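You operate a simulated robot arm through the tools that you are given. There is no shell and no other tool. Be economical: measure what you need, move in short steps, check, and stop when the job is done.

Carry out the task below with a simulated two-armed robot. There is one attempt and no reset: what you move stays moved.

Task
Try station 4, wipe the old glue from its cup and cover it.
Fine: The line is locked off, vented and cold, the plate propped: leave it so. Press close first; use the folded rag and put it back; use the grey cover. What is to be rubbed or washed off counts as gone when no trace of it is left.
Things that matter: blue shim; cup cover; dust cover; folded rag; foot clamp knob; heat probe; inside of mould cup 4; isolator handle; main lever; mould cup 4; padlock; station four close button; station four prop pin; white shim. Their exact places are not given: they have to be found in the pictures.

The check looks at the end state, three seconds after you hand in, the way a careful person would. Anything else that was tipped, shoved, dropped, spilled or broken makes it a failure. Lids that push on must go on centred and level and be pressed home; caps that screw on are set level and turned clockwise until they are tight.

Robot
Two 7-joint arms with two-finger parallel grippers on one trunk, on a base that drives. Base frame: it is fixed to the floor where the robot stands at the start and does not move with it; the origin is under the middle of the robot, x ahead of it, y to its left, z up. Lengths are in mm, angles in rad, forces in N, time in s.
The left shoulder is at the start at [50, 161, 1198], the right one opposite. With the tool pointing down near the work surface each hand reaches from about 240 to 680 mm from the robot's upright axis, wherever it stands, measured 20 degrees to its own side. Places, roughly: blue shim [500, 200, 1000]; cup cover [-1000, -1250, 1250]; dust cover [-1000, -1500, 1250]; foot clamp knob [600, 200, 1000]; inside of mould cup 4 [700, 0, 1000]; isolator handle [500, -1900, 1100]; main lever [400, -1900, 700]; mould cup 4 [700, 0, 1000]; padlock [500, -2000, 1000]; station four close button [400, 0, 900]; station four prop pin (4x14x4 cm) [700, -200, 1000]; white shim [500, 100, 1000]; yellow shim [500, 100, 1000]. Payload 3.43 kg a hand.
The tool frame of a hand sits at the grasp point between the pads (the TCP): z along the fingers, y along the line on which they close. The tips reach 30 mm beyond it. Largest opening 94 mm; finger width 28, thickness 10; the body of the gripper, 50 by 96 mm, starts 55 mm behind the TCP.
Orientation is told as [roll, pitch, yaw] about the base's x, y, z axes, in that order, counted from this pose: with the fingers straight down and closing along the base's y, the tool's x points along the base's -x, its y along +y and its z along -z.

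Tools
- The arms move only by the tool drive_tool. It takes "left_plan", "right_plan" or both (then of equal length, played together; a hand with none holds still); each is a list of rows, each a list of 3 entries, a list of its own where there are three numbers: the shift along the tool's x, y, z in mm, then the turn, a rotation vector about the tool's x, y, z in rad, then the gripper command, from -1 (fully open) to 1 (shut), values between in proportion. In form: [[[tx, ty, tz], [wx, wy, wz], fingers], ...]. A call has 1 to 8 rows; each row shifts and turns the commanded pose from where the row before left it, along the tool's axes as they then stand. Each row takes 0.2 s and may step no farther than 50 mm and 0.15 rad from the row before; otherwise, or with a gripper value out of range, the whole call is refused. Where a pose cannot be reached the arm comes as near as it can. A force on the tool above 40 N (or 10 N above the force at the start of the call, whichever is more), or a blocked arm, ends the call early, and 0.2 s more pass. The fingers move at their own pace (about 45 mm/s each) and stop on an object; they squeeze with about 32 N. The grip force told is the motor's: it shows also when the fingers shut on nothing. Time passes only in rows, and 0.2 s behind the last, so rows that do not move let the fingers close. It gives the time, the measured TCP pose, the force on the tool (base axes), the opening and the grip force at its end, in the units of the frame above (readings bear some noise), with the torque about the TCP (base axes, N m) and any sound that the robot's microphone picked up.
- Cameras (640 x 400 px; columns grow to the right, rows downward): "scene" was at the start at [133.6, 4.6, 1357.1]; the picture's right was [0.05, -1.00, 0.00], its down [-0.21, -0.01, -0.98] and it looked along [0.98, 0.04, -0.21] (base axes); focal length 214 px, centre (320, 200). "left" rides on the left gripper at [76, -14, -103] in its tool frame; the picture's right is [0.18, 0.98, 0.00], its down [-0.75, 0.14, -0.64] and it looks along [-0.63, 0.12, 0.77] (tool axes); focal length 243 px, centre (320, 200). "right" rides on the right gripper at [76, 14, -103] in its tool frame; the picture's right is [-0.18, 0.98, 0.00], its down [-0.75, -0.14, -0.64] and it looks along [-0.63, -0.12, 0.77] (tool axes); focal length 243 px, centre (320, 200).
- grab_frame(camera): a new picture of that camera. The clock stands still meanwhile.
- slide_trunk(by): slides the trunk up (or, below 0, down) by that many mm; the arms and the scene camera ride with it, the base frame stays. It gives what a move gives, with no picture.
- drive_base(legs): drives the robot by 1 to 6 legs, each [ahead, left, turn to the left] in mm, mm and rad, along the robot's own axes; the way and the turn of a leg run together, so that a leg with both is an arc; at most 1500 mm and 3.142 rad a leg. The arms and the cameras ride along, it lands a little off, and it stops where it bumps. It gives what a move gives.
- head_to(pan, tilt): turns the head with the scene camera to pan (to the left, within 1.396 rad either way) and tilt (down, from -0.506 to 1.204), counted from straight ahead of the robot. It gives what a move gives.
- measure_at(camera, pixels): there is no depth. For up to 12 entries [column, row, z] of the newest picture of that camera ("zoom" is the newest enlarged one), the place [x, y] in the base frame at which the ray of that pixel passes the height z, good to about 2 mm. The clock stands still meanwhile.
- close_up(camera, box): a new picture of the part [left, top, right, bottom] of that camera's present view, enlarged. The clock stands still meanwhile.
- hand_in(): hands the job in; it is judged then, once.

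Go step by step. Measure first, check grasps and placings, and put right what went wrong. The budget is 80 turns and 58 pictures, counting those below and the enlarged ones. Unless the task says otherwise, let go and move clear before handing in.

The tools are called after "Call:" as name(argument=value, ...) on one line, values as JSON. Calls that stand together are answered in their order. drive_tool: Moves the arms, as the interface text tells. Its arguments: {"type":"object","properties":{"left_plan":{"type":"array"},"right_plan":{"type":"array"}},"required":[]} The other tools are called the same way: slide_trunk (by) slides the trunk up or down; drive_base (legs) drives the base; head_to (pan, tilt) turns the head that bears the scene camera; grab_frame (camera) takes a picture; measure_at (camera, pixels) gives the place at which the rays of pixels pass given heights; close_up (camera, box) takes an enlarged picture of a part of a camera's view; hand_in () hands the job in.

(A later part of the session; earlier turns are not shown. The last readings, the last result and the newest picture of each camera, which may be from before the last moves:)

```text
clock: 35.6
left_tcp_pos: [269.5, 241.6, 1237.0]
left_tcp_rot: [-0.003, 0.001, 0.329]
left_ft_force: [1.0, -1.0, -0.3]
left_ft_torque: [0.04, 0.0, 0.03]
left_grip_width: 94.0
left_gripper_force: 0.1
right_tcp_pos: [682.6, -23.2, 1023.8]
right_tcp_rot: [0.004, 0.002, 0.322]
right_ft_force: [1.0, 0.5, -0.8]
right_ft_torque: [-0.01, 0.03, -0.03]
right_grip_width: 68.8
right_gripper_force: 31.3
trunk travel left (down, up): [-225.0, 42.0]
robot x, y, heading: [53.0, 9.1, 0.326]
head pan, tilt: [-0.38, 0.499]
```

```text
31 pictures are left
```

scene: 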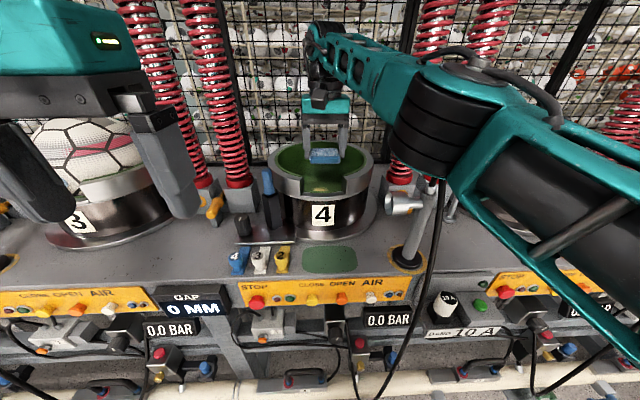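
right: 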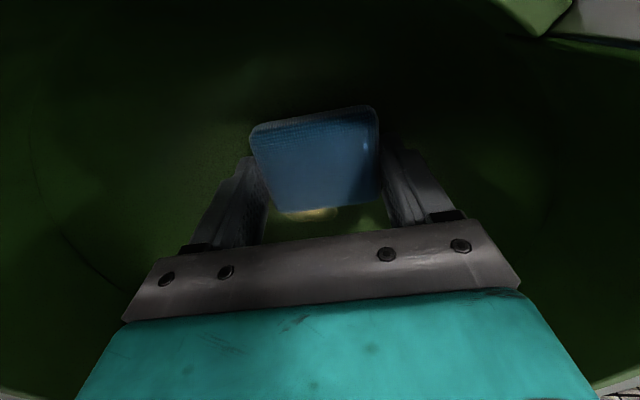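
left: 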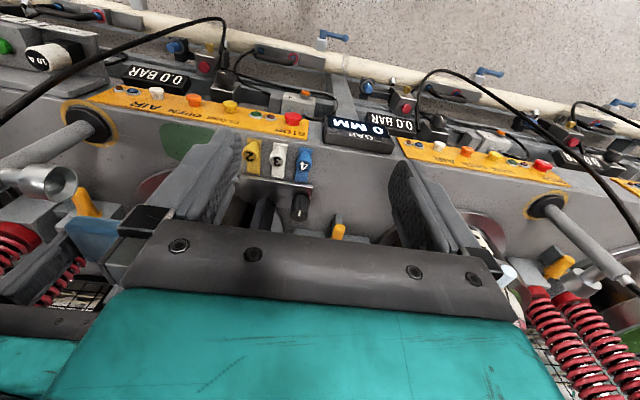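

Glue is visible just beyond the rag's far edge at (310,214); measure.

Call:
measure_at(camera="right", pixels=[[310, 214, 990], [310, 214, 980], [310, 214, 1000], [283, 212, 985], [335, 210, 985], [320, 222, 985]])

```text
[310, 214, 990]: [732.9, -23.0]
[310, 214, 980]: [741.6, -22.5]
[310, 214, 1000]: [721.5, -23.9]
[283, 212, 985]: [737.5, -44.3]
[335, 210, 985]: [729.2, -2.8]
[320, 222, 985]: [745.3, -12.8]
```

Glue likely centred near (716,-25) on a floor around 985. Shift 30 mm ahead and step down.

Call:
drive_tool(right_plan=[[[-15, -5, -4], [0, 0, 0], 1], [[-15, -5, 0], [0, 0, 0], 1], [[0, 0, 4], [0, 0, 0], 1], [[0, 0, 2], [0, 0, 0], 1], [[0, 0, 2], [0, 0, 0], 1], [[0, 0, 2], [0, 0, 0], 1], [[0, 0, 2], [0, 0, 0], 1], [[0, 0, 2], [0, 0, 0], 1]])

```text
clock: 37.4
left_tcp_pos: [267.2, 240.4, 1239.3]
left_tcp_rot: [-0.004, -0.002, 0.327]
left_ft_force: [0.0, 0.0, 0.2]
left_ft_torque: [0.0, -0.01, 0.03]
left_grip_width: 94.1
left_gripper_force: 0.2
right_tcp_pos: [714.1, -23.7, 1022.6]
right_tcp_rot: [0.003, -0.011, 0.322]
right_ft_force: [4.0, -3.9, 39.1]
right_ft_torque: [-0.52, 0.37, 0.01]
right_grip_width: 68.5
right_gripper_force: 31.9
trunk travel left (down, up): [-225.0, 42.0]
robot x, y, heading: [54.3, 3.3, 0.327]
head pan, tilt: [-0.38, 0.499]
```

Contact: 39 N at z≈1022.6. Ease up slightly and rub back and forth.

Call:
drive_tool(right_plan=[[[0, 0, -1.5], [0, 0, 0], 1], [[12, 0, 0], [0, 0, 0], 1], [[12, 0, 0], [0, 0, 0], 1], [[-12, 0, 0], [0, 0, 0], 1], [[-12, 0, 0], [0, 0, 0], 1]])

```text
clock: 38.6
left_tcp_pos: [265.1, 240.0, 1238.5]
left_tcp_rot: [-0.005, -0.004, 0.327]
left_ft_force: [0.0, -0.4, -0.9]
left_ft_torque: [0.02, 0.01, 0.03]
left_grip_width: 94.0
left_gripper_force: 0.0
right_tcp_pos: [710.0, -24.2, 1022.2]
right_tcp_rot: [0.005, -0.007, 0.321]
right_ft_force: [-13.0, -3.7, 32.7]
right_ft_torque: [0.01, 0.54, -0.09]
right_grip_width: 68.7
right_gripper_force: 32.0
trunk travel left (down, up): [-225.0, 42.0]
robot x, y, heading: [54.3, 7.1, 0.327]
head pan, tilt: [-0.38, 0.499]
```

Rubbing at ~33 N works. More strokes along both directions.

Call:
drive_tool(right_plan=[[[-8, 0, -0.5], [0, 0, 0], 1], [[0, 12, 0], [0, 0, 0], 1], [[12, 0, 0], [0, 0, 0], 1], [[0, -12, 0], [0, 0, 0], 1], [[0, -12, 0], [0, 0, 0], 1], [[-12, 0, 0], [0, 0, 0], 1], [[0, 12, 0], [0, 0, 0], 1], [[12, 0, 0], [0, 0, 0], 1]])

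Call:
drive_tool(right_plan=[[[12, 0, 0], [0, 0, 0], 1], [[12, 0, 0], [0, 0, 0], 1], [[0, 12, 0], [0, 0, 0], 1], [[-12, 0, 0], [0, 0, 0], 1], [[-12, 0, 0], [0, 0, 0], 1], [[0, -12, 0], [0, 0, 0], 1], [[0, -12, 0], [0, 0, 0], 1], [[12, 12, 0], [0, 0, 0], 1]])

```text
clock: 40.4
left_tcp_pos: [267.6, 240.5, 1238.5]
left_tcp_rot: [-0.003, 0.001, 0.329]
left_ft_force: [0.8, -0.3, -0.3]
left_ft_torque: [0.01, 0.03, 0.04]
left_grip_width: 93.7
left_gripper_force: 0.1
right_tcp_pos: [711.0, -23.4, 1020.8]
right_tcp_rot: [0.004, -0.011, 0.323]
right_ft_force: [11.7, -0.6, 29.2]
right_ft_torque: [-0.74, -0.29, 0.37]
right_grip_width: 68.5
right_gripper_force: 32.0
trunk travel left (down, up): [-225.0, 42.0]
robot x, y, heading: [53.8, 5.4, 0.322]
head pan, tilt: [-0.38, 0.499]
```

```text
clock: 42.2
left_tcp_pos: [267.6, 242.5, 1237.8]
left_tcp_rot: [-0.005, -0.001, 0.327]
left_ft_force: [0.5, 0.4, 0.5]
left_ft_torque: [-0.01, -0.01, 0.01]
left_grip_width: 93.7
left_gripper_force: 0.0
right_tcp_pos: [702.1, -32.8, 1020.9]
right_tcp_rot: [-0.001, -0.01, 0.312]
right_ft_force: [13.9, -6.8, 27.8]
right_ft_torque: [0.42, 0.25, -0.15]
right_grip_width: 68.9
right_gripper_force: 31.6
trunk travel left (down, up): [-225.0, 42.0]
robot x, y, heading: [54.7, 6.6, 0.331]
head pan, tilt: [-0.38, 0.499]
```

Now lift out and inspect the floor.

Call:
drive_tool(right_plan=[[[0, 0, -30], [0, 0, 0], 1], [[0, 0, -40], [0, 0, 0], 1], [[0, 0, -45], [0, 0, 0], 1], [[20, 0, -30], [0, 0, 0], 1], [[45, 0, 0], [0, 0, 0], 1], [[45, 0, 0], [0, 0, 0], 1]])

Call:
close_up(camera="right", box=[220, 60, 440, 240])

Call:
close_up(camera="scene", box=[250, 140, 410, 240])

```text
clock: 43.6
left_tcp_pos: [268.8, 239.9, 1237.0]
left_tcp_rot: [-0.003, 0.002, 0.33]
left_ft_force: [0.4, 0.4, -0.1]
left_ft_torque: [0.02, 0.01, 0.0]
left_grip_width: 94.0
left_gripper_force: 0.0
right_tcp_pos: [595.5, -64.5, 1160.7]
right_tcp_rot: [0.004, -0.001, 0.317]
right_ft_force: [-1.1, -0.3, 0.3]
right_ft_torque: [0.0, -0.01, -0.03]
right_grip_width: 68.3
right_gripper_force: 32.0
trunk travel left (down, up): [-225.0, 42.0]
robot x, y, heading: [54.1, 7.6, 0.327]
head pan, tilt: [-0.38, 0.499]
```

```text
2.22 times, centred on (330, 150) of right
```

zoom: 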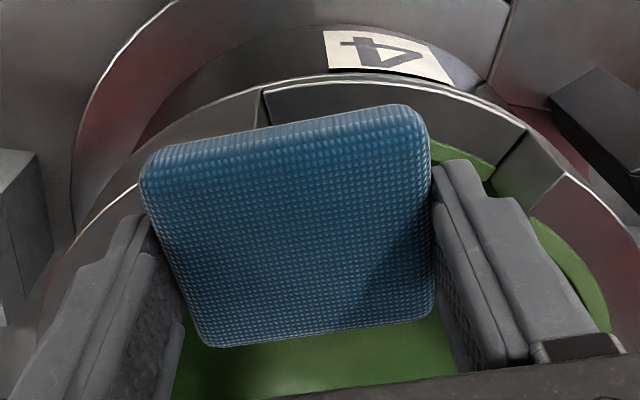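

```text
4.00 times, centred on (330, 190) of scene
```

zoom: 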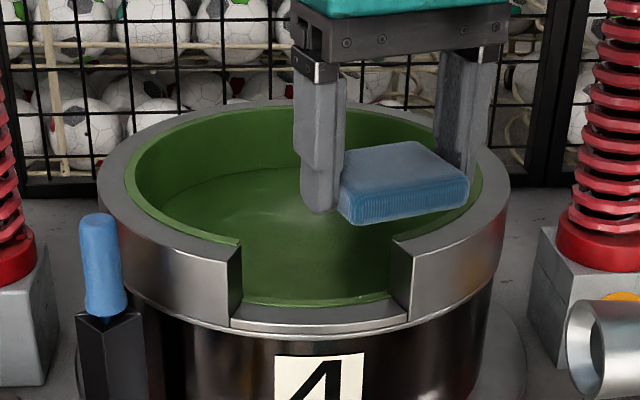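

The glue appears gone. Zoom tighter for traces, and bring the rag back over its green patch with yaw 0.

Call:
drive_tool(right_plan=[[[0, 0, 0], [0, 0, 0.106], 1], [[0, 0, 0], [0, 0, 0.106], 1], [[0, 0, 0], [0, 0, 0.106], 1], [[49, 0, 0], [0, 0, 0], 1], [[49, 0, 0], [0, 0, 0], 1], [[0, 28, 30], [0, 0, 0], 1], [[0, 0, 40], [0, 0, 0], 1], [[0, 0, 0], [0, 0, 0], 1]])

Call:
close_up(camera="scene", box=[280, 170, 376, 230])

Call:
grab_frame(camera="right")

```text
clock: 45.4
left_tcp_pos: [270.2, 241.0, 1237.5]
left_tcp_rot: [-0.005, 0.001, 0.327]
left_ft_force: [-0.1, 0.2, -0.9]
left_ft_torque: [0.03, 0.02, 0.0]
left_grip_width: 94.1
left_gripper_force: 0.2
right_tcp_pos: [497.9, -35.5, 1092.2]
right_tcp_rot: [0.001, 0.004, 0.002]
right_ft_force: [0.3, -0.1, 0.3]
right_ft_torque: [-0.04, -0.01, -0.02]
right_grip_width: 68.8
right_gripper_force: 32.1
trunk travel left (down, up): [-225.0, 42.0]
robot x, y, heading: [55.3, 6.5, 0.329]
head pan, tilt: [-0.38, 0.499]
```

```text
6.67 times, centred on (328, 200) of scene
```

zoom: 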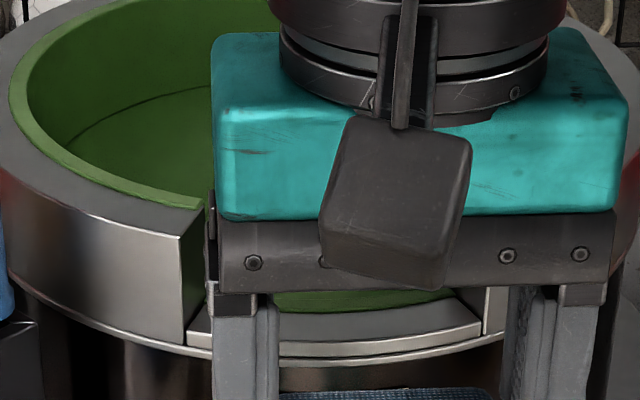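

```text
27 pictures are left
```

right: 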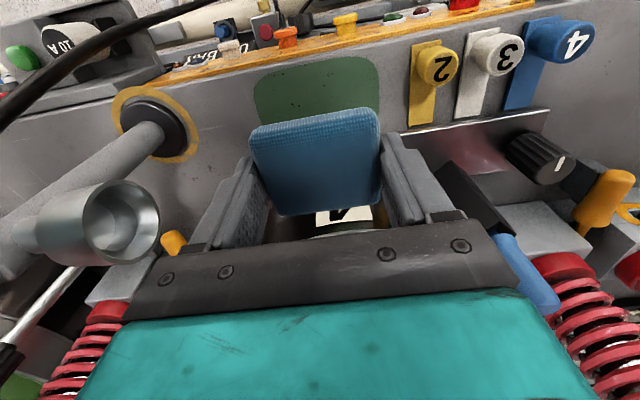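

Glue location in the last clear view (zoom 298,291) was clean green. Lower the rag onto its patch.

Call:
drive_tool(right_plan=[[[0, 0, 40], [0, 0, 0], 1], [[0, 0, 40], [0, 0, 0], 1], [[0, 0, 18], [0, 0, 0], 1], [[0, 0, 5], [0, 0, 0], 1], [[0, 0, 3], [0, 0, 0], 1], [[0, 0, 2], [0, 0, 0], 1]])

```text
clock: 46.8
left_tcp_pos: [259.8, 245.2, 1239.3]
left_tcp_rot: [-0.01, -0.007, 0.329]
left_ft_force: [0.0, 0.3, 0.6]
left_ft_torque: [-0.01, -0.02, 0.0]
left_grip_width: 94.2
left_gripper_force: 0.1
right_tcp_pos: [496.9, -28.8, 1003.5]
right_tcp_rot: [0.022, -0.044, -0.001]
right_ft_force: [0.3, 0.0, 0.4]
right_ft_torque: [0.0, 0.0, -0.01]
right_grip_width: 68.8
right_gripper_force: 31.9
trunk travel left (down, up): [-225.0, 42.0]
robot x, y, heading: [54.5, 4.6, 0.327]
head pan, tilt: [-0.38, 0.499]
```

The arm was deflected (TCP tilt −0.04, z stuck at 1003) with no tool force, so the arm itself touches something. Look.

Call:
head_to(pan=-0.5, tilt=0.8)

Call:
grab_frame(camera="scene")

Call:
grab_frame(camera="right")

```text
clock: 47.6
left_tcp_pos: [262.1, 241.5, 1238.6]
left_tcp_rot: [-0.008, -0.005, 0.327]
left_ft_force: [-0.9, -0.3, 0.5]
left_ft_torque: [0.01, 0.0, -0.01]
left_grip_width: 94.0
left_gripper_force: 0.1
right_tcp_pos: [494.6, -31.9, 993.6]
right_tcp_rot: [0.012, -0.024, 0.001]
right_ft_force: [-0.4, 0.1, 0.0]
right_ft_torque: [0.04, -0.01, 0.0]
right_grip_width: 68.5
right_gripper_force: 32.3
trunk travel left (down, up): [-225.0, 42.0]
robot x, y, heading: [54.2, 6.0, 0.326]
head pan, tilt: [-0.499, 0.799]
```

```text
26 pictures are left
```

scene: 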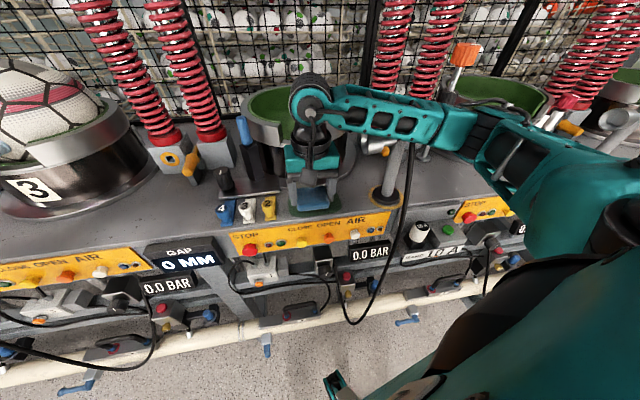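

```text
25 pictures are left
```

right: 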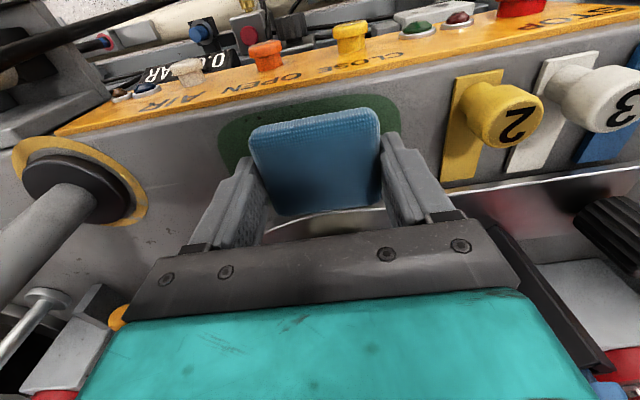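

The forearm, coming from the right, leans on the post by the cup. I lift straight up again and re-take the original base heading before placing.

Call:
drive_tool(right_plan=[[[0, 0, -20], [0, 0, 0], 1], [[0, 0, -40], [0, 0, 0], 1], [[0, 0, -45], [0, 0, 0], 1], [[0, 0, -45], [0, 0, 0], 1]])

Call:
grab_frame(camera="scene")

```text
clock: 48.6
left_tcp_pos: [268.9, 241.6, 1238.5]
left_tcp_rot: [-0.005, 0.002, 0.331]
left_ft_force: [-0.9, 0.5, 0.7]
left_ft_torque: [0.0, 0.01, 0.01]
left_grip_width: 93.7
left_gripper_force: 0.0
right_tcp_pos: [495.8, -33.1, 1132.6]
right_tcp_rot: [0.001, 0.001, 0.005]
right_ft_force: [0.7, 0.3, -1.2]
right_ft_torque: [-0.05, -0.02, -0.01]
right_grip_width: 68.6
right_gripper_force: 31.3
trunk travel left (down, up): [-225.0, 42.0]
robot x, y, heading: [55.5, 3.7, 0.329]
head pan, tilt: [-0.499, 0.799]
```

```text
24 pictures are left
```

scene: 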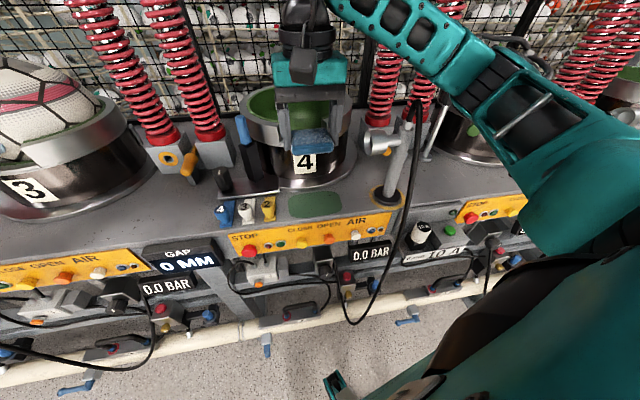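

Post and surroundings look intact. Raise more, back off, turn heading to 0.

Call:
drive_tool(right_plan=[[[20, 0, -40], [0, 0, 0], 1], [[30, 0, -35], [0, 0, 0], 1]])

Call:
drive_base(legs=[[-60, 0, 0], [0, 0, -0.328]])

```text
clock: 49.2
left_tcp_pos: [269.6, 241.9, 1238.7]
left_tcp_rot: [-0.002, 0.003, 0.331]
left_ft_force: [0.1, 0.0, -0.3]
left_ft_torque: [-0.01, -0.01, 0.01]
left_grip_width: 93.7
left_gripper_force: 0.1
right_tcp_pos: [447.6, -34.8, 1207.4]
right_tcp_rot: [0.002, 0.001, 0.003]
right_ft_force: [-0.5, -0.5, 0.0]
right_ft_torque: [0.0, -0.01, -0.01]
right_grip_width: 68.8
right_gripper_force: 32.3
trunk travel left (down, up): [-225.0, 42.0]
robot x, y, heading: [57.1, 7.3, 0.325]
head pan, tilt: [-0.499, 0.799]
```

```text
clock: 51.2
left_tcp_pos: [278.1, 138.4, 1236.9]
left_tcp_rot: [-0.004, 0.002, 0.001]
left_ft_force: [0.7, 0.4, 0.4]
left_ft_torque: [0.02, -0.01, -0.02]
left_grip_width: 93.8
left_gripper_force: 0.0
right_tcp_pos: [355.4, -179.4, 1207.4]
right_tcp_rot: [0.003, 0.0, -0.323]
right_ft_force: [0.4, 0.4, -0.9]
right_ft_torque: [0.03, 0.0, -0.01]
right_grip_width: 68.6
right_gripper_force: 31.8
trunk travel left (down, up): [-225.0, 42.0]
robot x, y, heading: [-2.5, -9.3, -0.001]
head pan, tilt: [-0.499, 0.799]
```

Base is back at the original spot. Straighten yaw and go to above the patch.

Call:
drive_tool(right_plan=[[[0, 0, 0], [0, 0, -0.108], 1], [[0, 0, 0], [0, 0, -0.108], 1], [[0, 0, 0], [0, 0, -0.108], 1], [[-8, 45, 0], [0, 0, 0], 1], [[-10, 45, 0], [0, 0, 0], 1], [[-10, 45, 0], [0, 0, 0], 1], [[-45, 8, 0], [0, 0, 0], 1], [[-45, 0, 0], [0, 0, 0], 1]])

Call:
drive_tool(right_plan=[[[-24, 0, 35], [0, 0, 0], 1], [[0, 0, 40], [0, 0, 0], 1], [[0, 0, 40], [0, 0, 0], 1], [[0, 0, 0], [0, 0, 0], 1]])

Call:
grab_frame(camera="scene")

```text
clock: 53.0
left_tcp_pos: [277.2, 139.3, 1237.5]
left_tcp_rot: [-0.003, 0.002, 0.001]
left_ft_force: [0.0, -0.1, 0.1]
left_ft_torque: [-0.01, 0.01, 0.02]
left_grip_width: 94.0
left_gripper_force: 0.0
right_tcp_pos: [474.2, -37.4, 1207.1]
right_tcp_rot: [0.002, 0.002, 0.0]
right_ft_force: [0.1, 0.2, 0.0]
right_ft_torque: [-0.01, 0.02, -0.03]
right_grip_width: 68.3
right_gripper_force: 31.6
trunk travel left (down, up): [-225.0, 42.0]
robot x, y, heading: [-3.1, -13.1, 0.004]
head pan, tilt: [-0.499, 0.799]
```

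```text
clock: 54.0
left_tcp_pos: [277.7, 139.6, 1236.7]
left_tcp_rot: [-0.004, 0.001, 0.0]
left_ft_force: [-0.3, 0.0, -0.5]
left_ft_torque: [0.0, 0.01, 0.03]
left_grip_width: 94.2
left_gripper_force: 0.1
right_tcp_pos: [497.4, -36.8, 1091.4]
right_tcp_rot: [0.003, 0.0, -0.003]
right_ft_force: [-0.1, 0.0, -0.2]
right_ft_torque: [0.0, -0.02, 0.0]
right_grip_width: 68.6
right_gripper_force: 32.0
trunk travel left (down, up): [-225.0, 42.0]
robot x, y, heading: [-1.8, -14.2, -0.001]
head pan, tilt: [-0.499, 0.799]
```

```text
23 pictures are left
```

scene: 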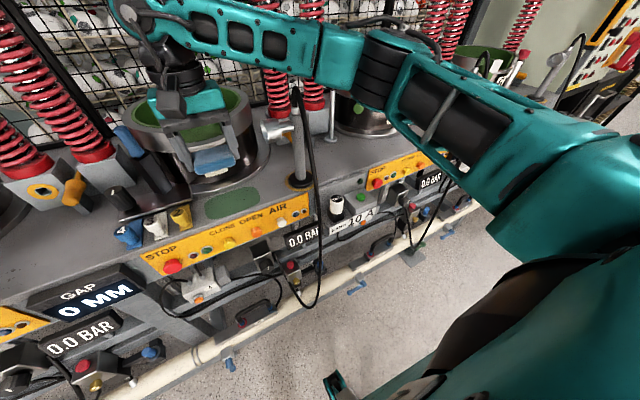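

The forearm is still near the post. I'll raise, shift base 110 mm left, then come back so the arm reaches from farther left.

Call:
drive_tool(right_plan=[[[0, 0, -45], [0, 0, 0], 1], [[20, 0, -45], [0, 0, 0], 1]])

Call:
drive_base(legs=[[0, 120, 0]])

Call:
drive_tool(right_plan=[[[0, -40, 0], [0, 0, 0], 1], [[0, -40, 0], [0, 0, 0], 1], [[-20, -38, 0], [0, 0, 0], 1], [[0, 0, 45], [0, 0, 0], 1], [[0, 0, 45], [0, 0, 0], 1], [[0, 0, 0], [0, 0, 0], 1]])

Call:
grab_frame(camera="scene")

```text
clock: 54.6
left_tcp_pos: [276.9, 139.7, 1237.2]
left_tcp_rot: [-0.004, 0.001, 0.0]
left_ft_force: [-0.2, -0.5, 0.2]
left_ft_torque: [0.01, -0.02, 0.0]
left_grip_width: 94.2
left_gripper_force: 0.0
right_tcp_pos: [475.9, -36.8, 1182.4]
right_tcp_rot: [0.002, 0.002, 0.0]
right_ft_force: [0.9, 0.0, -0.2]
right_ft_torque: [-0.01, -0.02, -0.02]
right_grip_width: 68.9
right_gripper_force: 31.8
trunk travel left (down, up): [-225.0, 42.0]
robot x, y, heading: [-5.5, -13.0, -0.004]
head pan, tilt: [-0.499, 0.799]
```

```text
clock: 55.8
left_tcp_pos: [276.8, 259.0, 1237.3]
left_tcp_rot: [-0.002, 0.002, 0.0]
left_ft_force: [-1.1, 0.6, 0.1]
left_ft_torque: [-0.02, -0.03, -0.01]
left_grip_width: 93.8
left_gripper_force: 0.0
right_tcp_pos: [477.5, 82.9, 1181.5]
right_tcp_rot: [0.001, 0.003, -0.002]
right_ft_force: [-0.6, -0.1, 0.0]
right_ft_torque: [-0.02, -0.04, -0.03]
right_grip_width: 68.9
right_gripper_force: 32.2
trunk travel left (down, up): [-225.0, 42.0]
robot x, y, heading: [-2.3, 104.4, 0.003]
head pan, tilt: [-0.499, 0.799]
```

```text
clock: 57.2
left_tcp_pos: [276.4, 257.8, 1237.9]
left_tcp_rot: [-0.004, 0.002, 0.0]
left_ft_force: [-0.4, 0.0, -0.7]
left_ft_torque: [-0.01, 0.01, 0.03]
left_grip_width: 94.0
left_gripper_force: 0.1
right_tcp_pos: [495.1, -36.1, 1091.7]
right_tcp_rot: [0.005, -0.001, -0.002]
right_ft_force: [0.4, 0.6, -0.5]
right_ft_torque: [-0.02, 0.01, 0.01]
right_grip_width: 68.6
right_gripper_force: 32.2
trunk travel left (down, up): [-225.0, 42.0]
robot x, y, heading: [-3.2, 105.8, 0.001]
head pan, tilt: [-0.499, 0.799]
```

```text
22 pictures are left
```

scene: 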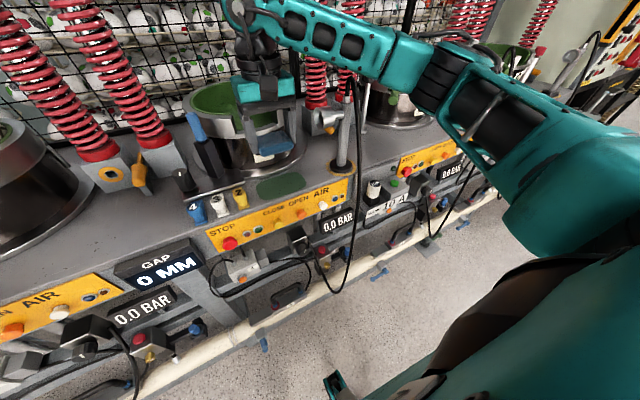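

Earlier grasps at heading 0, y≈0 went down cleanly, so that pose is known good; return there.

Call:
drive_tool(right_plan=[[[0, 0, -45], [0, 0, 0], 1], [[20, 0, -45], [0, 0, 0], 1], [[0, 35, 0], [0, 0, 0], 1], [[0, 35, 0], [0, 0, 0], 1], [[0, 35, 0], [0, 0, 0], 1]])

Call:
drive_base(legs=[[0, -104, 0]])

Call:
head_to(pan=-0.2, tilt=0.85)

```text
clock: 58.4
left_tcp_pos: [277.2, 258.6, 1237.5]
left_tcp_rot: [-0.002, 0.003, 0.001]
left_ft_force: [0.2, -1.0, -1.0]
left_ft_torque: [0.01, 0.02, 0.01]
left_grip_width: 94.0
left_gripper_force: 0.0
right_tcp_pos: [477.5, 70.2, 1182.0]
right_tcp_rot: [0.002, 0.001, -0.003]
right_ft_force: [-0.8, -0.2, 0.6]
right_ft_torque: [0.02, -0.03, 0.03]
right_grip_width: 68.7
right_gripper_force: 30.9
trunk travel left (down, up): [-225.0, 42.0]
robot x, y, heading: [-0.2, 106.9, -0.0]
head pan, tilt: [-0.499, 0.799]
```

```text
clock: 59.6
left_tcp_pos: [277.5, 153.2, 1237.8]
left_tcp_rot: [-0.002, 0.001, -0.002]
left_ft_force: [-0.7, -0.7, -0.5]
left_ft_torque: [0.06, 0.02, 0.0]
left_grip_width: 94.0
left_gripper_force: 0.0
right_tcp_pos: [477.2, -34.9, 1181.0]
right_tcp_rot: [0.002, 0.003, -0.002]
right_ft_force: [0.4, -0.4, -0.2]
right_ft_torque: [0.02, -0.01, 0.03]
right_grip_width: 68.7
right_gripper_force: 31.9
trunk travel left (down, up): [-225.0, 42.0]
robot x, y, heading: [-3.2, 1.9, 0.0]
head pan, tilt: [-0.499, 0.799]
```

```text
clock: 60.4
left_tcp_pos: [278.0, 153.8, 1237.9]
left_tcp_rot: [-0.004, 0.002, 0.001]
left_ft_force: [-0.1, 0.5, -0.9]
left_ft_torque: [-0.01, 0.01, 0.01]
left_grip_width: 94.1
left_gripper_force: 0.0
right_tcp_pos: [476.6, -34.2, 1182.9]
right_tcp_rot: [0.004, 0.002, -0.003]
right_ft_force: [0.4, 0.5, -0.2]
right_ft_torque: [0.01, 0.0, -0.01]
right_grip_width: 68.7
right_gripper_force: 32.4
trunk travel left (down, up): [-225.0, 42.0]
robot x, y, heading: [-2.4, 4.8, -0.001]
head pan, tilt: [-0.201, 0.85]
```

Descend in stages watching for deflection.

Call:
drive_tool(right_plan=[[[-20, -1, 35], [0, 0, 0], 1], [[0, 0, 40], [0, 0, 0], 1], [[0, 0, 40], [0, 0, 0], 1], [[0, 0, 40], [0, 0, 0], 1], [[0, 0, 10], [0, 0, 0], 1], [[0, 0, 0], [0, 0, 0], 1]])

Call:
grab_frame(camera="scene")

```text
clock: 61.8
left_tcp_pos: [277.4, 153.4, 1237.8]
left_tcp_rot: [-0.004, 0.003, 0.0]
left_ft_force: [0.2, 0.0, -0.5]
left_ft_torque: [0.03, 0.03, 0.01]
left_grip_width: 93.8
left_gripper_force: 0.1
right_tcp_pos: [498.4, -35.0, 1016.7]
right_tcp_rot: [0.004, 0.001, 0.001]
right_ft_force: [-0.4, -0.2, -0.1]
right_ft_torque: [0.01, 0.0, -0.01]
right_grip_width: 68.7
right_gripper_force: 31.9
trunk travel left (down, up): [-225.0, 42.0]
robot x, y, heading: [-2.9, 5.6, -0.001]
head pan, tilt: [-0.201, 0.85]
```

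```text
21 pictures are left
```

scene: 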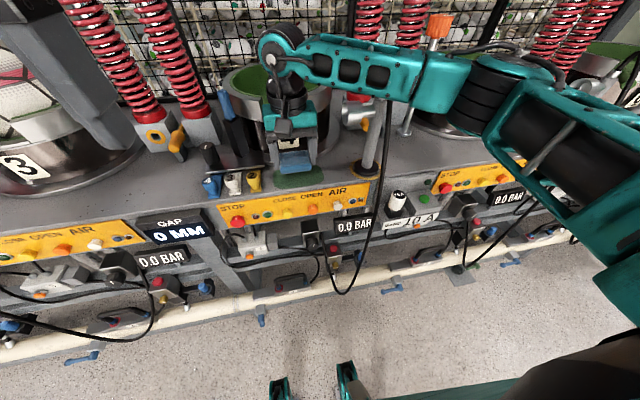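

No deflection. Continue to 985.

Call:
drive_tool(right_plan=[[[0, 0, 15], [0, 0, 0], 1], [[0, 0, 8], [0, 0, 0], 1], [[0, 0, 4], [0, 0, 0], 1], [[0, 0, 2], [0, 0, 0], 1], [[0, 0, 2], [0, 0, 0], 1]])

```text
clock: 63.0
left_tcp_pos: [276.6, 154.0, 1238.1]
left_tcp_rot: [-0.003, 0.002, -0.002]
left_ft_force: [-0.1, 0.5, 0.4]
left_ft_torque: [0.0, 0.01, -0.02]
left_grip_width: 93.9
left_gripper_force: 0.1
right_tcp_pos: [497.6, -33.5, 984.3]
right_tcp_rot: [0.001, 0.002, -0.002]
right_ft_force: [0.1, 0.9, -0.3]
right_ft_torque: [0.01, -0.02, 0.03]
right_grip_width: 68.6
right_gripper_force: 32.1
trunk travel left (down, up): [-225.0, 42.0]
robot x, y, heading: [-7.2, 4.8, -0.003]
head pan, tilt: [-0.201, 0.85]
```

Call:
drive_tool(right_plan=[[[0, -1, 1], [0, 0, 0], 1], [[0, 0, 1], [0, 0, 0], 1], [[0, 0, 0], [0, 0, 0], 1]])

```text
clock: 63.8
left_tcp_pos: [277.8, 154.2, 1237.5]
left_tcp_rot: [-0.003, 0.003, -0.002]
left_ft_force: [0.0, -0.7, -0.1]
left_ft_torque: [-0.02, 0.01, 0.0]
left_grip_width: 94.1
left_gripper_force: 0.1
right_tcp_pos: [497.3, -36.3, 984.5]
right_tcp_rot: [0.004, 0.002, -0.002]
right_ft_force: [-0.4, 0.8, -0.2]
right_ft_torque: [-0.01, 0.0, -0.01]
right_grip_width: 69.1
right_gripper_force: 32.0
trunk travel left (down, up): [-225.0, 42.0]
robot x, y, heading: [-1.1, 4.4, 0.0]
head pan, tilt: [-0.201, 0.85]
```

At table level within a couple of mm. Release, lift, and check.

Call:
drive_tool(right_plan=[[[0, 0, 0], [0, 0, 0], 0], [[0, 0, 0], [0, 0, 0], -1], [[0, 0, 0], [0, 0, 0], -1], [[0, 0, -30], [0, 0, 0], -1], [[0, 0, -45], [0, 0, 0], -1], [[0, 0, -45], [0, 0, 0], -1], [[0, 0, -45], [0, 0, 0], -1], [[-20, 0, -45], [0, 0, 0], -1]])

Call:
grab_frame(camera="right")

```text
clock: 65.6
left_tcp_pos: [276.4, 154.6, 1236.8]
left_tcp_rot: [-0.004, 0.001, 0.0]
left_ft_force: [-0.4, 0.2, -0.1]
left_ft_torque: [-0.04, -0.01, 0.0]
left_grip_width: 93.9
left_gripper_force: 0.0
right_tcp_pos: [517.1, -34.9, 1196.4]
right_tcp_rot: [0.001, 0.003, 0.002]
right_ft_force: [-0.1, -0.3, -0.1]
right_ft_torque: [0.03, 0.01, -0.02]
right_grip_width: 94.2
right_gripper_force: 0.0
trunk travel left (down, up): [-225.0, 42.0]
robot x, y, heading: [-4.6, 1.4, 0.001]
head pan, tilt: [-0.201, 0.85]
```

```text
20 pictures are left
```

right: 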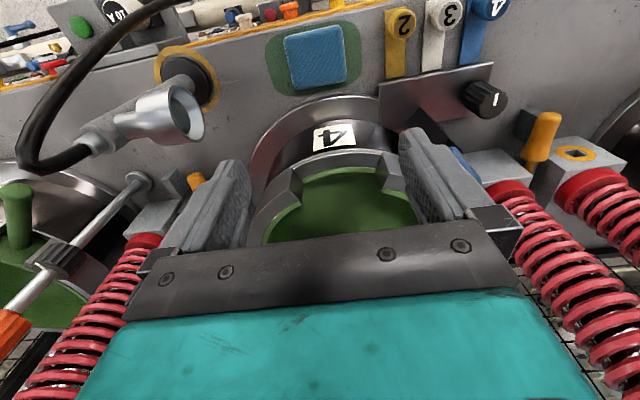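

Rag lies on its patch (317,55); cup floor looks clean at (350,200). Enlarge to check for traces.

Call:
close_up(camera="right", box=[255, 150, 425, 250])

```text
3.76 times, centred on (340, 200) of right
```

zoom: 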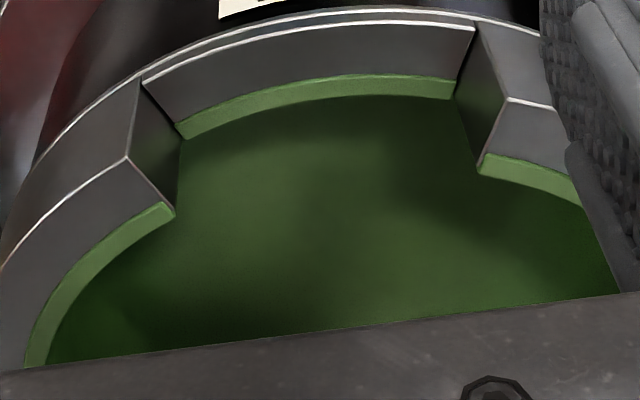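

Cup is clean. Tuck the right arm, back off, drive right along the aisle and turn toward the bench behind.

Call:
drive_tool(right_plan=[[[48, 0, -10], [0, 0, 0], -1], [[48, 0, -10], [0, 0, 0], -1], [[40, -25, -10], [0, 0, 0], -1], [[40, -25, -10], [0, 0, 0], -1], [[40, -25, 0], [0, 0, 0], -1], [[0, -45, 0], [0, 0, 0], -1]])

Call:
drive_base(legs=[[-300, 0, 0], [0, -1250, 0], [0, 0, -1.5]])

Call:
head_to(pan=-1.0, tilt=0.2)

Call:
grab_frame(camera="scene")

```text
clock: 67.0
left_tcp_pos: [276.1, 152.9, 1236.9]
left_tcp_rot: [-0.003, 0.002, 0.0]
left_ft_force: [-0.1, -0.6, 0.1]
left_ft_torque: [0.03, -0.02, -0.01]
left_grip_width: 94.1
left_gripper_force: 0.1
right_tcp_pos: [301.5, -158.1, 1234.0]
right_tcp_rot: [0.004, 0.003, -0.002]
right_ft_force: [-0.7, -0.2, -0.8]
right_ft_torque: [-0.02, -0.01, 0.04]
right_grip_width: 94.2
right_gripper_force: 0.1
trunk travel left (down, up): [-225.0, 42.0]
robot x, y, heading: [-4.3, 3.6, 0.0]
head pan, tilt: [-0.201, 0.85]
```

```text
clock: 78.5
left_tcp_pos: [-132.8, -1506.6, 1238.2]
left_tcp_rot: [-0.003, 0.001, -1.491]
left_ft_force: [-0.5, 0.4, 0.6]
left_ft_torque: [-0.04, -0.05, 0.01]
left_grip_width: 94.2
left_gripper_force: 0.1
right_tcp_pos: [-440.5, -1555.9, 1234.6]
right_tcp_rot: [0.002, 0.001, -1.491]
right_ft_force: [1.0, -0.3, -0.9]
right_ft_torque: [-0.02, -0.02, 0.01]
right_grip_width: 94.1
right_gripper_force: 0.1
trunk travel left (down, up): [-225.0, 42.0]
robot x, y, heading: [-304.5, -1243.3, -1.491]
head pan, tilt: [-0.201, 0.85]
```

```text
clock: 79.7
left_tcp_pos: [-132.5, -1506.2, 1238.3]
left_tcp_rot: [-0.004, 0.001, -1.492]
left_ft_force: [0.6, -0.2, -0.5]
left_ft_torque: [-0.01, -0.01, 0.0]
left_grip_width: 94.2
left_gripper_force: 0.1
right_tcp_pos: [-440.0, -1556.8, 1234.4]
right_tcp_rot: [0.004, 0.002, -1.489]
right_ft_force: [0.2, -0.7, 0.0]
right_ft_torque: [0.04, 0.0, 0.02]
right_grip_width: 94.0
right_gripper_force: 0.0
trunk travel left (down, up): [-225.0, 42.0]
robot x, y, heading: [-305.3, -1243.4, -1.492]
head pan, tilt: [-1.0, 0.201]
```

```text
18 pictures are left
```

scene: 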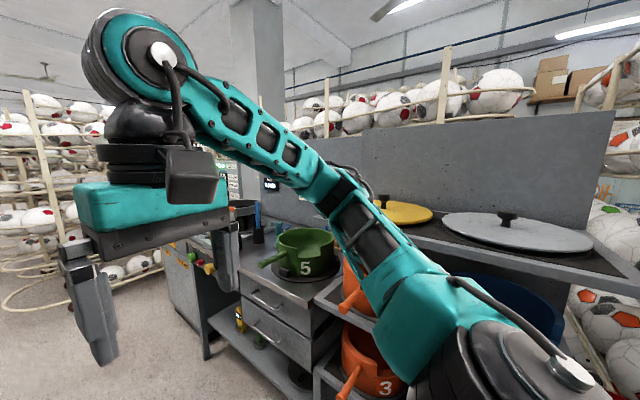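

The grey cover with black knob is at (510,232), next to a yellow one. Measure before turning.

Call:
measure_at(camera="scene", pixels=[[507, 218, 1250], [507, 218, 1270], [440, 225, 1230], [592, 245, 1230], [515, 250, 1230], [510, 212, 1230], [385, 203, 1250], [620, 295, 1200], [480, 250, 1210]])

```text
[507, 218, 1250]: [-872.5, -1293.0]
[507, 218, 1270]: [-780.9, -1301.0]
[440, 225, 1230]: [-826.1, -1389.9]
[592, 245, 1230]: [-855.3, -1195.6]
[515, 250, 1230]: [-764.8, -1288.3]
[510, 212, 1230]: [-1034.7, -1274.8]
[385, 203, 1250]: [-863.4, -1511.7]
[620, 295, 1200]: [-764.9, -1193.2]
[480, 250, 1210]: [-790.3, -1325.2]
```

Turn to face the bench.

Call:
drive_base(legs=[[0, 0, -1.65]])

Call:
head_to(pan=0.0, tilt=0.45)

Call:
grab_frame(camera="scene")

```text
clock: 84.0
left_tcp_pos: [-585.6, -1392.2, 1238.4]
left_tcp_rot: [-0.005, 0.002, -3.135]
left_ft_force: [-0.5, -0.1, 0.9]
left_ft_torque: [0.0, 0.04, 0.0]
left_grip_width: 94.0
left_gripper_force: 0.1
right_tcp_pos: [-611.3, -1081.3, 1235.0]
right_tcp_rot: [0.001, 0.001, -3.137]
right_ft_force: [0.0, -0.6, 0.4]
right_ft_torque: [0.0, 0.01, -0.02]
right_grip_width: 94.1
right_gripper_force: 0.0
trunk travel left (down, up): [-225.0, 42.0]
robot x, y, heading: [-309.4, -1236.3, -3.138]
head pan, tilt: [-1.0, 0.201]
```

```text
clock: 85.3
left_tcp_pos: [-584.5, -1392.1, 1237.4]
left_tcp_rot: [-0.003, 0.002, -3.137]
left_ft_force: [-0.2, 0.4, 0.0]
left_ft_torque: [0.03, -0.01, -0.05]
left_grip_width: 93.9
left_gripper_force: 0.1
right_tcp_pos: [-611.6, -1082.7, 1234.9]
right_tcp_rot: [0.003, 0.004, -3.14]
right_ft_force: [0.3, 0.1, -0.8]
right_ft_torque: [0.02, 0.02, -0.01]
right_grip_width: 94.0
right_gripper_force: 0.0
trunk travel left (down, up): [-225.0, 42.0]
robot x, y, heading: [-305.6, -1238.5, -3.134]
head pan, tilt: [0.0, 0.45]
```

```text
17 pictures are left
```

scene: 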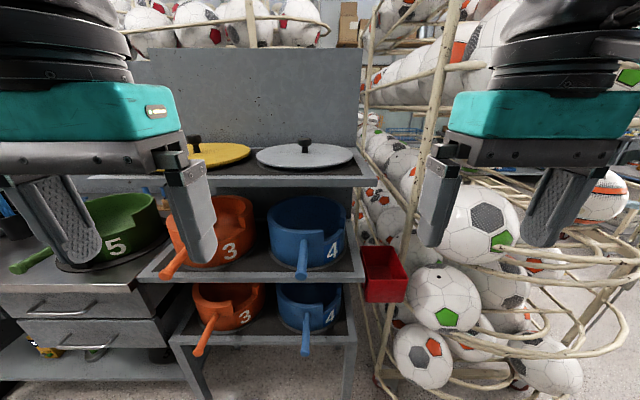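

Grey cover at (305,155), knob top at (305,143), with right shelf end near (372,182). Measure.

Call:
measure_at(camera="scene", pixels=[[305, 146, 1250], [305, 146, 1230], [305, 146, 1270], [256, 155, 1230], [354, 155, 1230], [305, 167, 1230], [305, 144, 1230], [305, 185, 1200], [368, 182, 1200], [218, 154, 1230], [256, 155, 1215], [354, 155, 1215]])

```text
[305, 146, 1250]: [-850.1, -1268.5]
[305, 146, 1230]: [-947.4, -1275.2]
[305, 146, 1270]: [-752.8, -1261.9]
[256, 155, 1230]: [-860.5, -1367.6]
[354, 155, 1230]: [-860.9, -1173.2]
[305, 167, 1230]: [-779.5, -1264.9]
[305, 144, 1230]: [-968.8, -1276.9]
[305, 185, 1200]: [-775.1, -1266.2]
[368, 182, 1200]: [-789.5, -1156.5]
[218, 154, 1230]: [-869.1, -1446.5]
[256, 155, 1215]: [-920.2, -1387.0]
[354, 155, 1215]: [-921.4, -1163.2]
```

Knob triangulates near (-1015,-1280,~1217). Check handle protrusions before driving closer.

Call:
measure_at(camera="scene", pixels=[[302, 275, 1020], [302, 275, 980], [167, 275, 1020], [167, 275, 980], [198, 353, 800], [198, 353, 750], [250, 275, 970], [200, 395, 500], [305, 350, 800]])

Call:
drive_base(legs=[[0, 240, 0], [40, 0, 0]])

Call:
slide_trunk(by=42)

Call:
head_to(pan=-0.2, tilt=0.5)

Call:
grab_frame(camera="scene")

```text
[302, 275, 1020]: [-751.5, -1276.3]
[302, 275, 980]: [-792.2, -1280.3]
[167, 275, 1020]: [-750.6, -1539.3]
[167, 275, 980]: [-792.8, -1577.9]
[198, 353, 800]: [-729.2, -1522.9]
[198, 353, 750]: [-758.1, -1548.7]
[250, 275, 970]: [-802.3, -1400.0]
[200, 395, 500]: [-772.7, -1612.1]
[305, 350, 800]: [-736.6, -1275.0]
```

```text
clock: 87.6
left_tcp_pos: [-625.0, -1635.6, 1237.8]
left_tcp_rot: [-0.005, 0.004, -3.132]
left_ft_force: [-0.8, 0.0, -0.7]
left_ft_torque: [0.01, -0.06, -0.01]
left_grip_width: 94.0
left_gripper_force: 0.0
right_tcp_pos: [-652.0, -1325.2, 1233.7]
right_tcp_rot: [0.002, 0.0, -3.133]
right_ft_force: [-1.3, 0.0, 0.0]
right_ft_torque: [0.0, -0.04, 0.0]
right_grip_width: 94.1
right_gripper_force: 0.0
trunk travel left (down, up): [-225.0, 42.0]
robot x, y, heading: [-346.6, -1478.5, -3.134]
head pan, tilt: [0.0, 0.45]
```

```text
clock: 88.4
left_tcp_pos: [-623.1, -1637.1, 1278.9]
left_tcp_rot: [-0.004, 0.003, -3.133]
left_ft_force: [-0.2, -0.1, 0.0]
left_ft_torque: [0.01, -0.02, 0.0]
left_grip_width: 93.8
left_gripper_force: 0.0
right_tcp_pos: [-650.5, -1324.3, 1276.7]
right_tcp_rot: [0.003, 0.002, -3.133]
right_ft_force: [-0.5, 1.0, 0.0]
right_ft_torque: [-0.01, 0.01, -0.01]
right_grip_width: 94.1
right_gripper_force: 0.1
trunk travel left (down, up): [-267.0, 0.0]
robot x, y, heading: [-346.9, -1482.1, -3.141]
head pan, tilt: [0.0, 0.45]
```

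```text
clock: 89.2
left_tcp_pos: [-623.2, -1634.9, 1278.7]
left_tcp_rot: [-0.003, 0.0, -3.132]
left_ft_force: [1.0, 0.8, 0.2]
left_ft_torque: [-0.03, 0.01, -0.03]
left_grip_width: 94.2
left_gripper_force: 0.2
right_tcp_pos: [-650.5, -1325.4, 1277.1]
right_tcp_rot: [0.005, -0.002, -3.132]
right_ft_force: [0.2, -0.2, 0.5]
right_ft_torque: [0.01, -0.01, 0.0]
right_grip_width: 94.0
right_gripper_force: 0.1
trunk travel left (down, up): [-267.0, 0.0]
robot x, y, heading: [-344.4, -1484.0, -3.133]
head pan, tilt: [-0.201, 0.499]
```

```text
16 pictures are left
```

scene: 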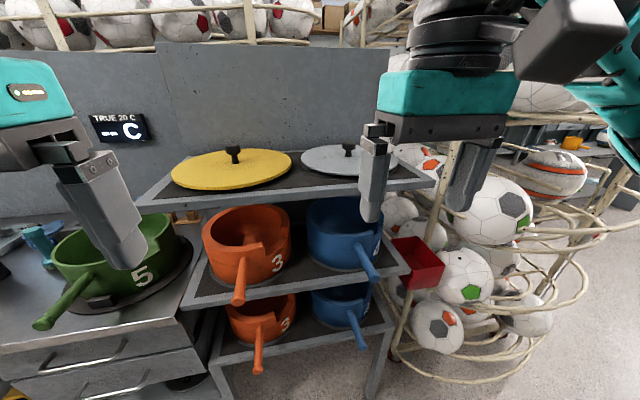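

Measure the knob and disc from this view.

Call:
measure_at(camera="scene", pixels=[[348, 146, 1200], [348, 146, 1220], [348, 146, 1240], [346, 157, 1200], [301, 160, 1200], [301, 160, 1190], [340, 175, 1190], [340, 176, 1180], [233, 150, 1220], [233, 156, 1200], [233, 192, 1180]])

```text
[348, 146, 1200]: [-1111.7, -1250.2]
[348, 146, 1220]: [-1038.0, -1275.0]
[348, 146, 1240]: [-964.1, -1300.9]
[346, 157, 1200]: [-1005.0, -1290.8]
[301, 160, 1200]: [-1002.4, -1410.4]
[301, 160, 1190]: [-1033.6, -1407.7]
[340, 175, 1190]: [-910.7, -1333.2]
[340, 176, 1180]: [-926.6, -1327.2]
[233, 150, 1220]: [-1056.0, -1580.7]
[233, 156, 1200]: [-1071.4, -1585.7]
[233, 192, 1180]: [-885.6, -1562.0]
```

Knob ≈ (-1015,-1280,1223). Bring the right hand forward and up for a view from its own camera.

Call:
drive_tool(right_plan=[[[0, -10, -40], [0, 0, 0], -1], [[-30, -20, -20], [0, 0, 0], -1], [[-40, -15, 0], [0, 0, 0], -1], [[-45, 0, 0], [0, 0, 0], -1], [[-45, 0, 0], [0, 0, 0], -1], [[0, 0, 0], [0, 0, 0], -1]])

Call:
grab_frame(camera="right")

```text
clock: 90.5
left_tcp_pos: [-622.5, -1635.2, 1278.7]
left_tcp_rot: [-0.004, 0.002, -3.133]
left_ft_force: [-0.2, -0.8, -0.9]
left_ft_torque: [0.01, 0.03, 0.01]
left_grip_width: 94.0
left_gripper_force: 0.0
right_tcp_pos: [-810.4, -1279.8, 1333.4]
right_tcp_rot: [0.002, 0.001, -3.131]
right_ft_force: [0.4, 1.0, 0.5]
right_ft_torque: [0.0, -0.01, -0.01]
right_grip_width: 94.0
right_gripper_force: 0.1
trunk travel left (down, up): [-267.0, 0.0]
robot x, y, heading: [-346.0, -1481.6, -3.136]
head pan, tilt: [-0.201, 0.499]
```

```text
15 pictures are left
```

right: 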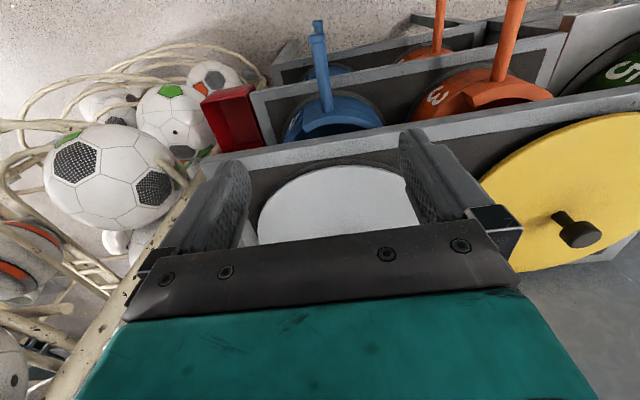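

Knob is hidden below the hand frame; tilt the tool forward 0.6 to see ahead.

Call:
drive_tool(right_plan=[[[0, 0, 0], [0, -0.15, 0], -1], [[0, 0, 0], [0, -0.15, 0], -1], [[0, 0, 0], [0, -0.15, 0], -1], [[0, 0, 0], [0, -0.15, 0], -1]])

Call:
grab_frame(camera="right")

```text
clock: 91.5
left_tcp_pos: [-623.2, -1635.3, 1279.3]
left_tcp_rot: [-0.003, 0.003, -3.134]
left_ft_force: [0.4, -0.8, -0.8]
left_ft_torque: [-0.01, 0.04, -0.01]
left_grip_width: 93.8
left_gripper_force: 0.1
right_tcp_pos: [-810.6, -1281.0, 1336.9]
right_tcp_rot: [0.005, -0.601, -3.136]
right_ft_force: [0.0, -1.1, 0.5]
right_ft_torque: [0.03, 0.01, 0.0]
right_grip_width: 94.2
right_gripper_force: 0.0
trunk travel left (down, up): [-267.0, 0.0]
robot x, y, heading: [-347.4, -1480.4, -3.136]
head pan, tilt: [-0.201, 0.499]
```

```text
14 pictures are left
```

right: 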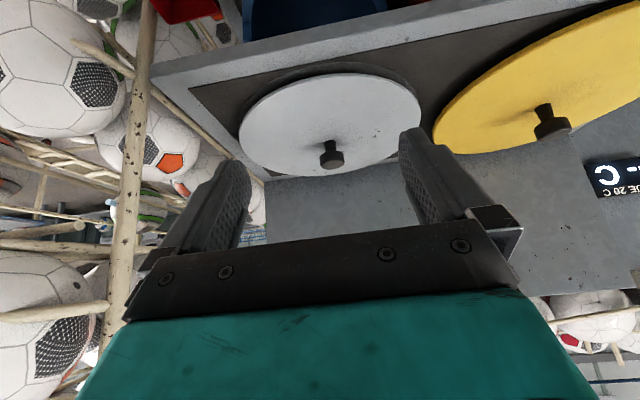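

Now the knob shows at (332,159), disc from (239,135) to (421,108). Measure.

Call:
measure_at(camera="right", pixels=[[332, 160, 1220], [332, 160, 1230], [331, 144, 1195], [239, 135, 1195], [421, 106, 1195], [331, 74, 1195], [332, 179, 1195], [342, 160, 1220], [322, 158, 1220], [239, 135, 1185], [421, 106, 1185], [331, 74, 1185]])

```text
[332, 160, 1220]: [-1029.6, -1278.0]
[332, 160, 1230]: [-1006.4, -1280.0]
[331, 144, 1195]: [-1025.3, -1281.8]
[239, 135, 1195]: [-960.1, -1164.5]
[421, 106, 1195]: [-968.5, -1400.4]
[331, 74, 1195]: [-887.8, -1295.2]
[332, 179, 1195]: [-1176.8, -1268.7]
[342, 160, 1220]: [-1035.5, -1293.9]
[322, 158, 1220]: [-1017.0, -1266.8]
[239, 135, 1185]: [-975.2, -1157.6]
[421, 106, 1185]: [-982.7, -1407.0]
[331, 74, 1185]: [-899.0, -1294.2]
```

Knob centre ≈ (-1028,-1280), top z≈1221, disc top ≈1193, radius ≈140. Approach diagonally with the 0.6 tilt.

Call:
drive_tool(right_plan=[[[-18.5, 0, 34.5], [0, 0, 0], -1], [[-18.5, 0, 34.5], [0, 0, 0], -1], [[-18.5, 0, 34.5], [0, 0, 0], -1], [[-18.5, 0, 34.5], [0, 0, 0], -1], [[-18.5, 0, 34.5], [0, 0, 0], -1], [[0, 0, 0], [0, 0, 0], -1]])

Call:
grab_frame(camera="right")

```text
clock: 93.0
left_tcp_pos: [-623.1, -1635.3, 1279.8]
left_tcp_rot: [-0.005, 0.001, -3.133]
left_ft_force: [-0.3, -0.8, 0.5]
left_ft_torque: [0.02, 0.0, -0.01]
left_grip_width: 94.0
left_gripper_force: 0.1
right_tcp_pos: [-985.1, -1283.5, 1245.1]
right_tcp_rot: [0.005, -0.6, -3.134]
right_ft_force: [0.2, 0.7, 0.2]
right_ft_torque: [0.0, 0.01, 0.02]
right_grip_width: 94.0
right_gripper_force: 0.1
trunk travel left (down, up): [-267.0, 0.0]
robot x, y, heading: [-344.4, -1480.2, -3.135]
head pan, tilt: [-0.201, 0.499]
```

```text
13 pictures are left
```

right: 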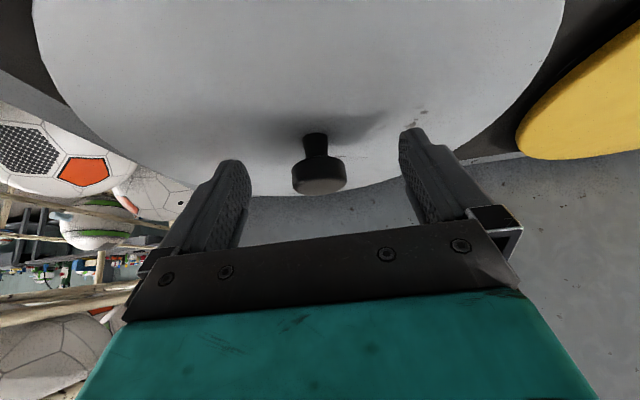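

Knob is between the fingers at (319,175). Refine its position.

Call:
measure_at(camera="right", pixels=[[319, 186, 1220], [319, 186, 1225], [315, 140, 1195], [293, 180, 1218], [346, 178, 1218], [315, 140, 1190]])

```text
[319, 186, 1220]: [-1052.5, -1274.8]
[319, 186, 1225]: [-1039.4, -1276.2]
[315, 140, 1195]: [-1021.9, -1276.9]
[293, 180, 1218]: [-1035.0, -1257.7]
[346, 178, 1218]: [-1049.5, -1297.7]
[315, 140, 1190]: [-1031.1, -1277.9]
```

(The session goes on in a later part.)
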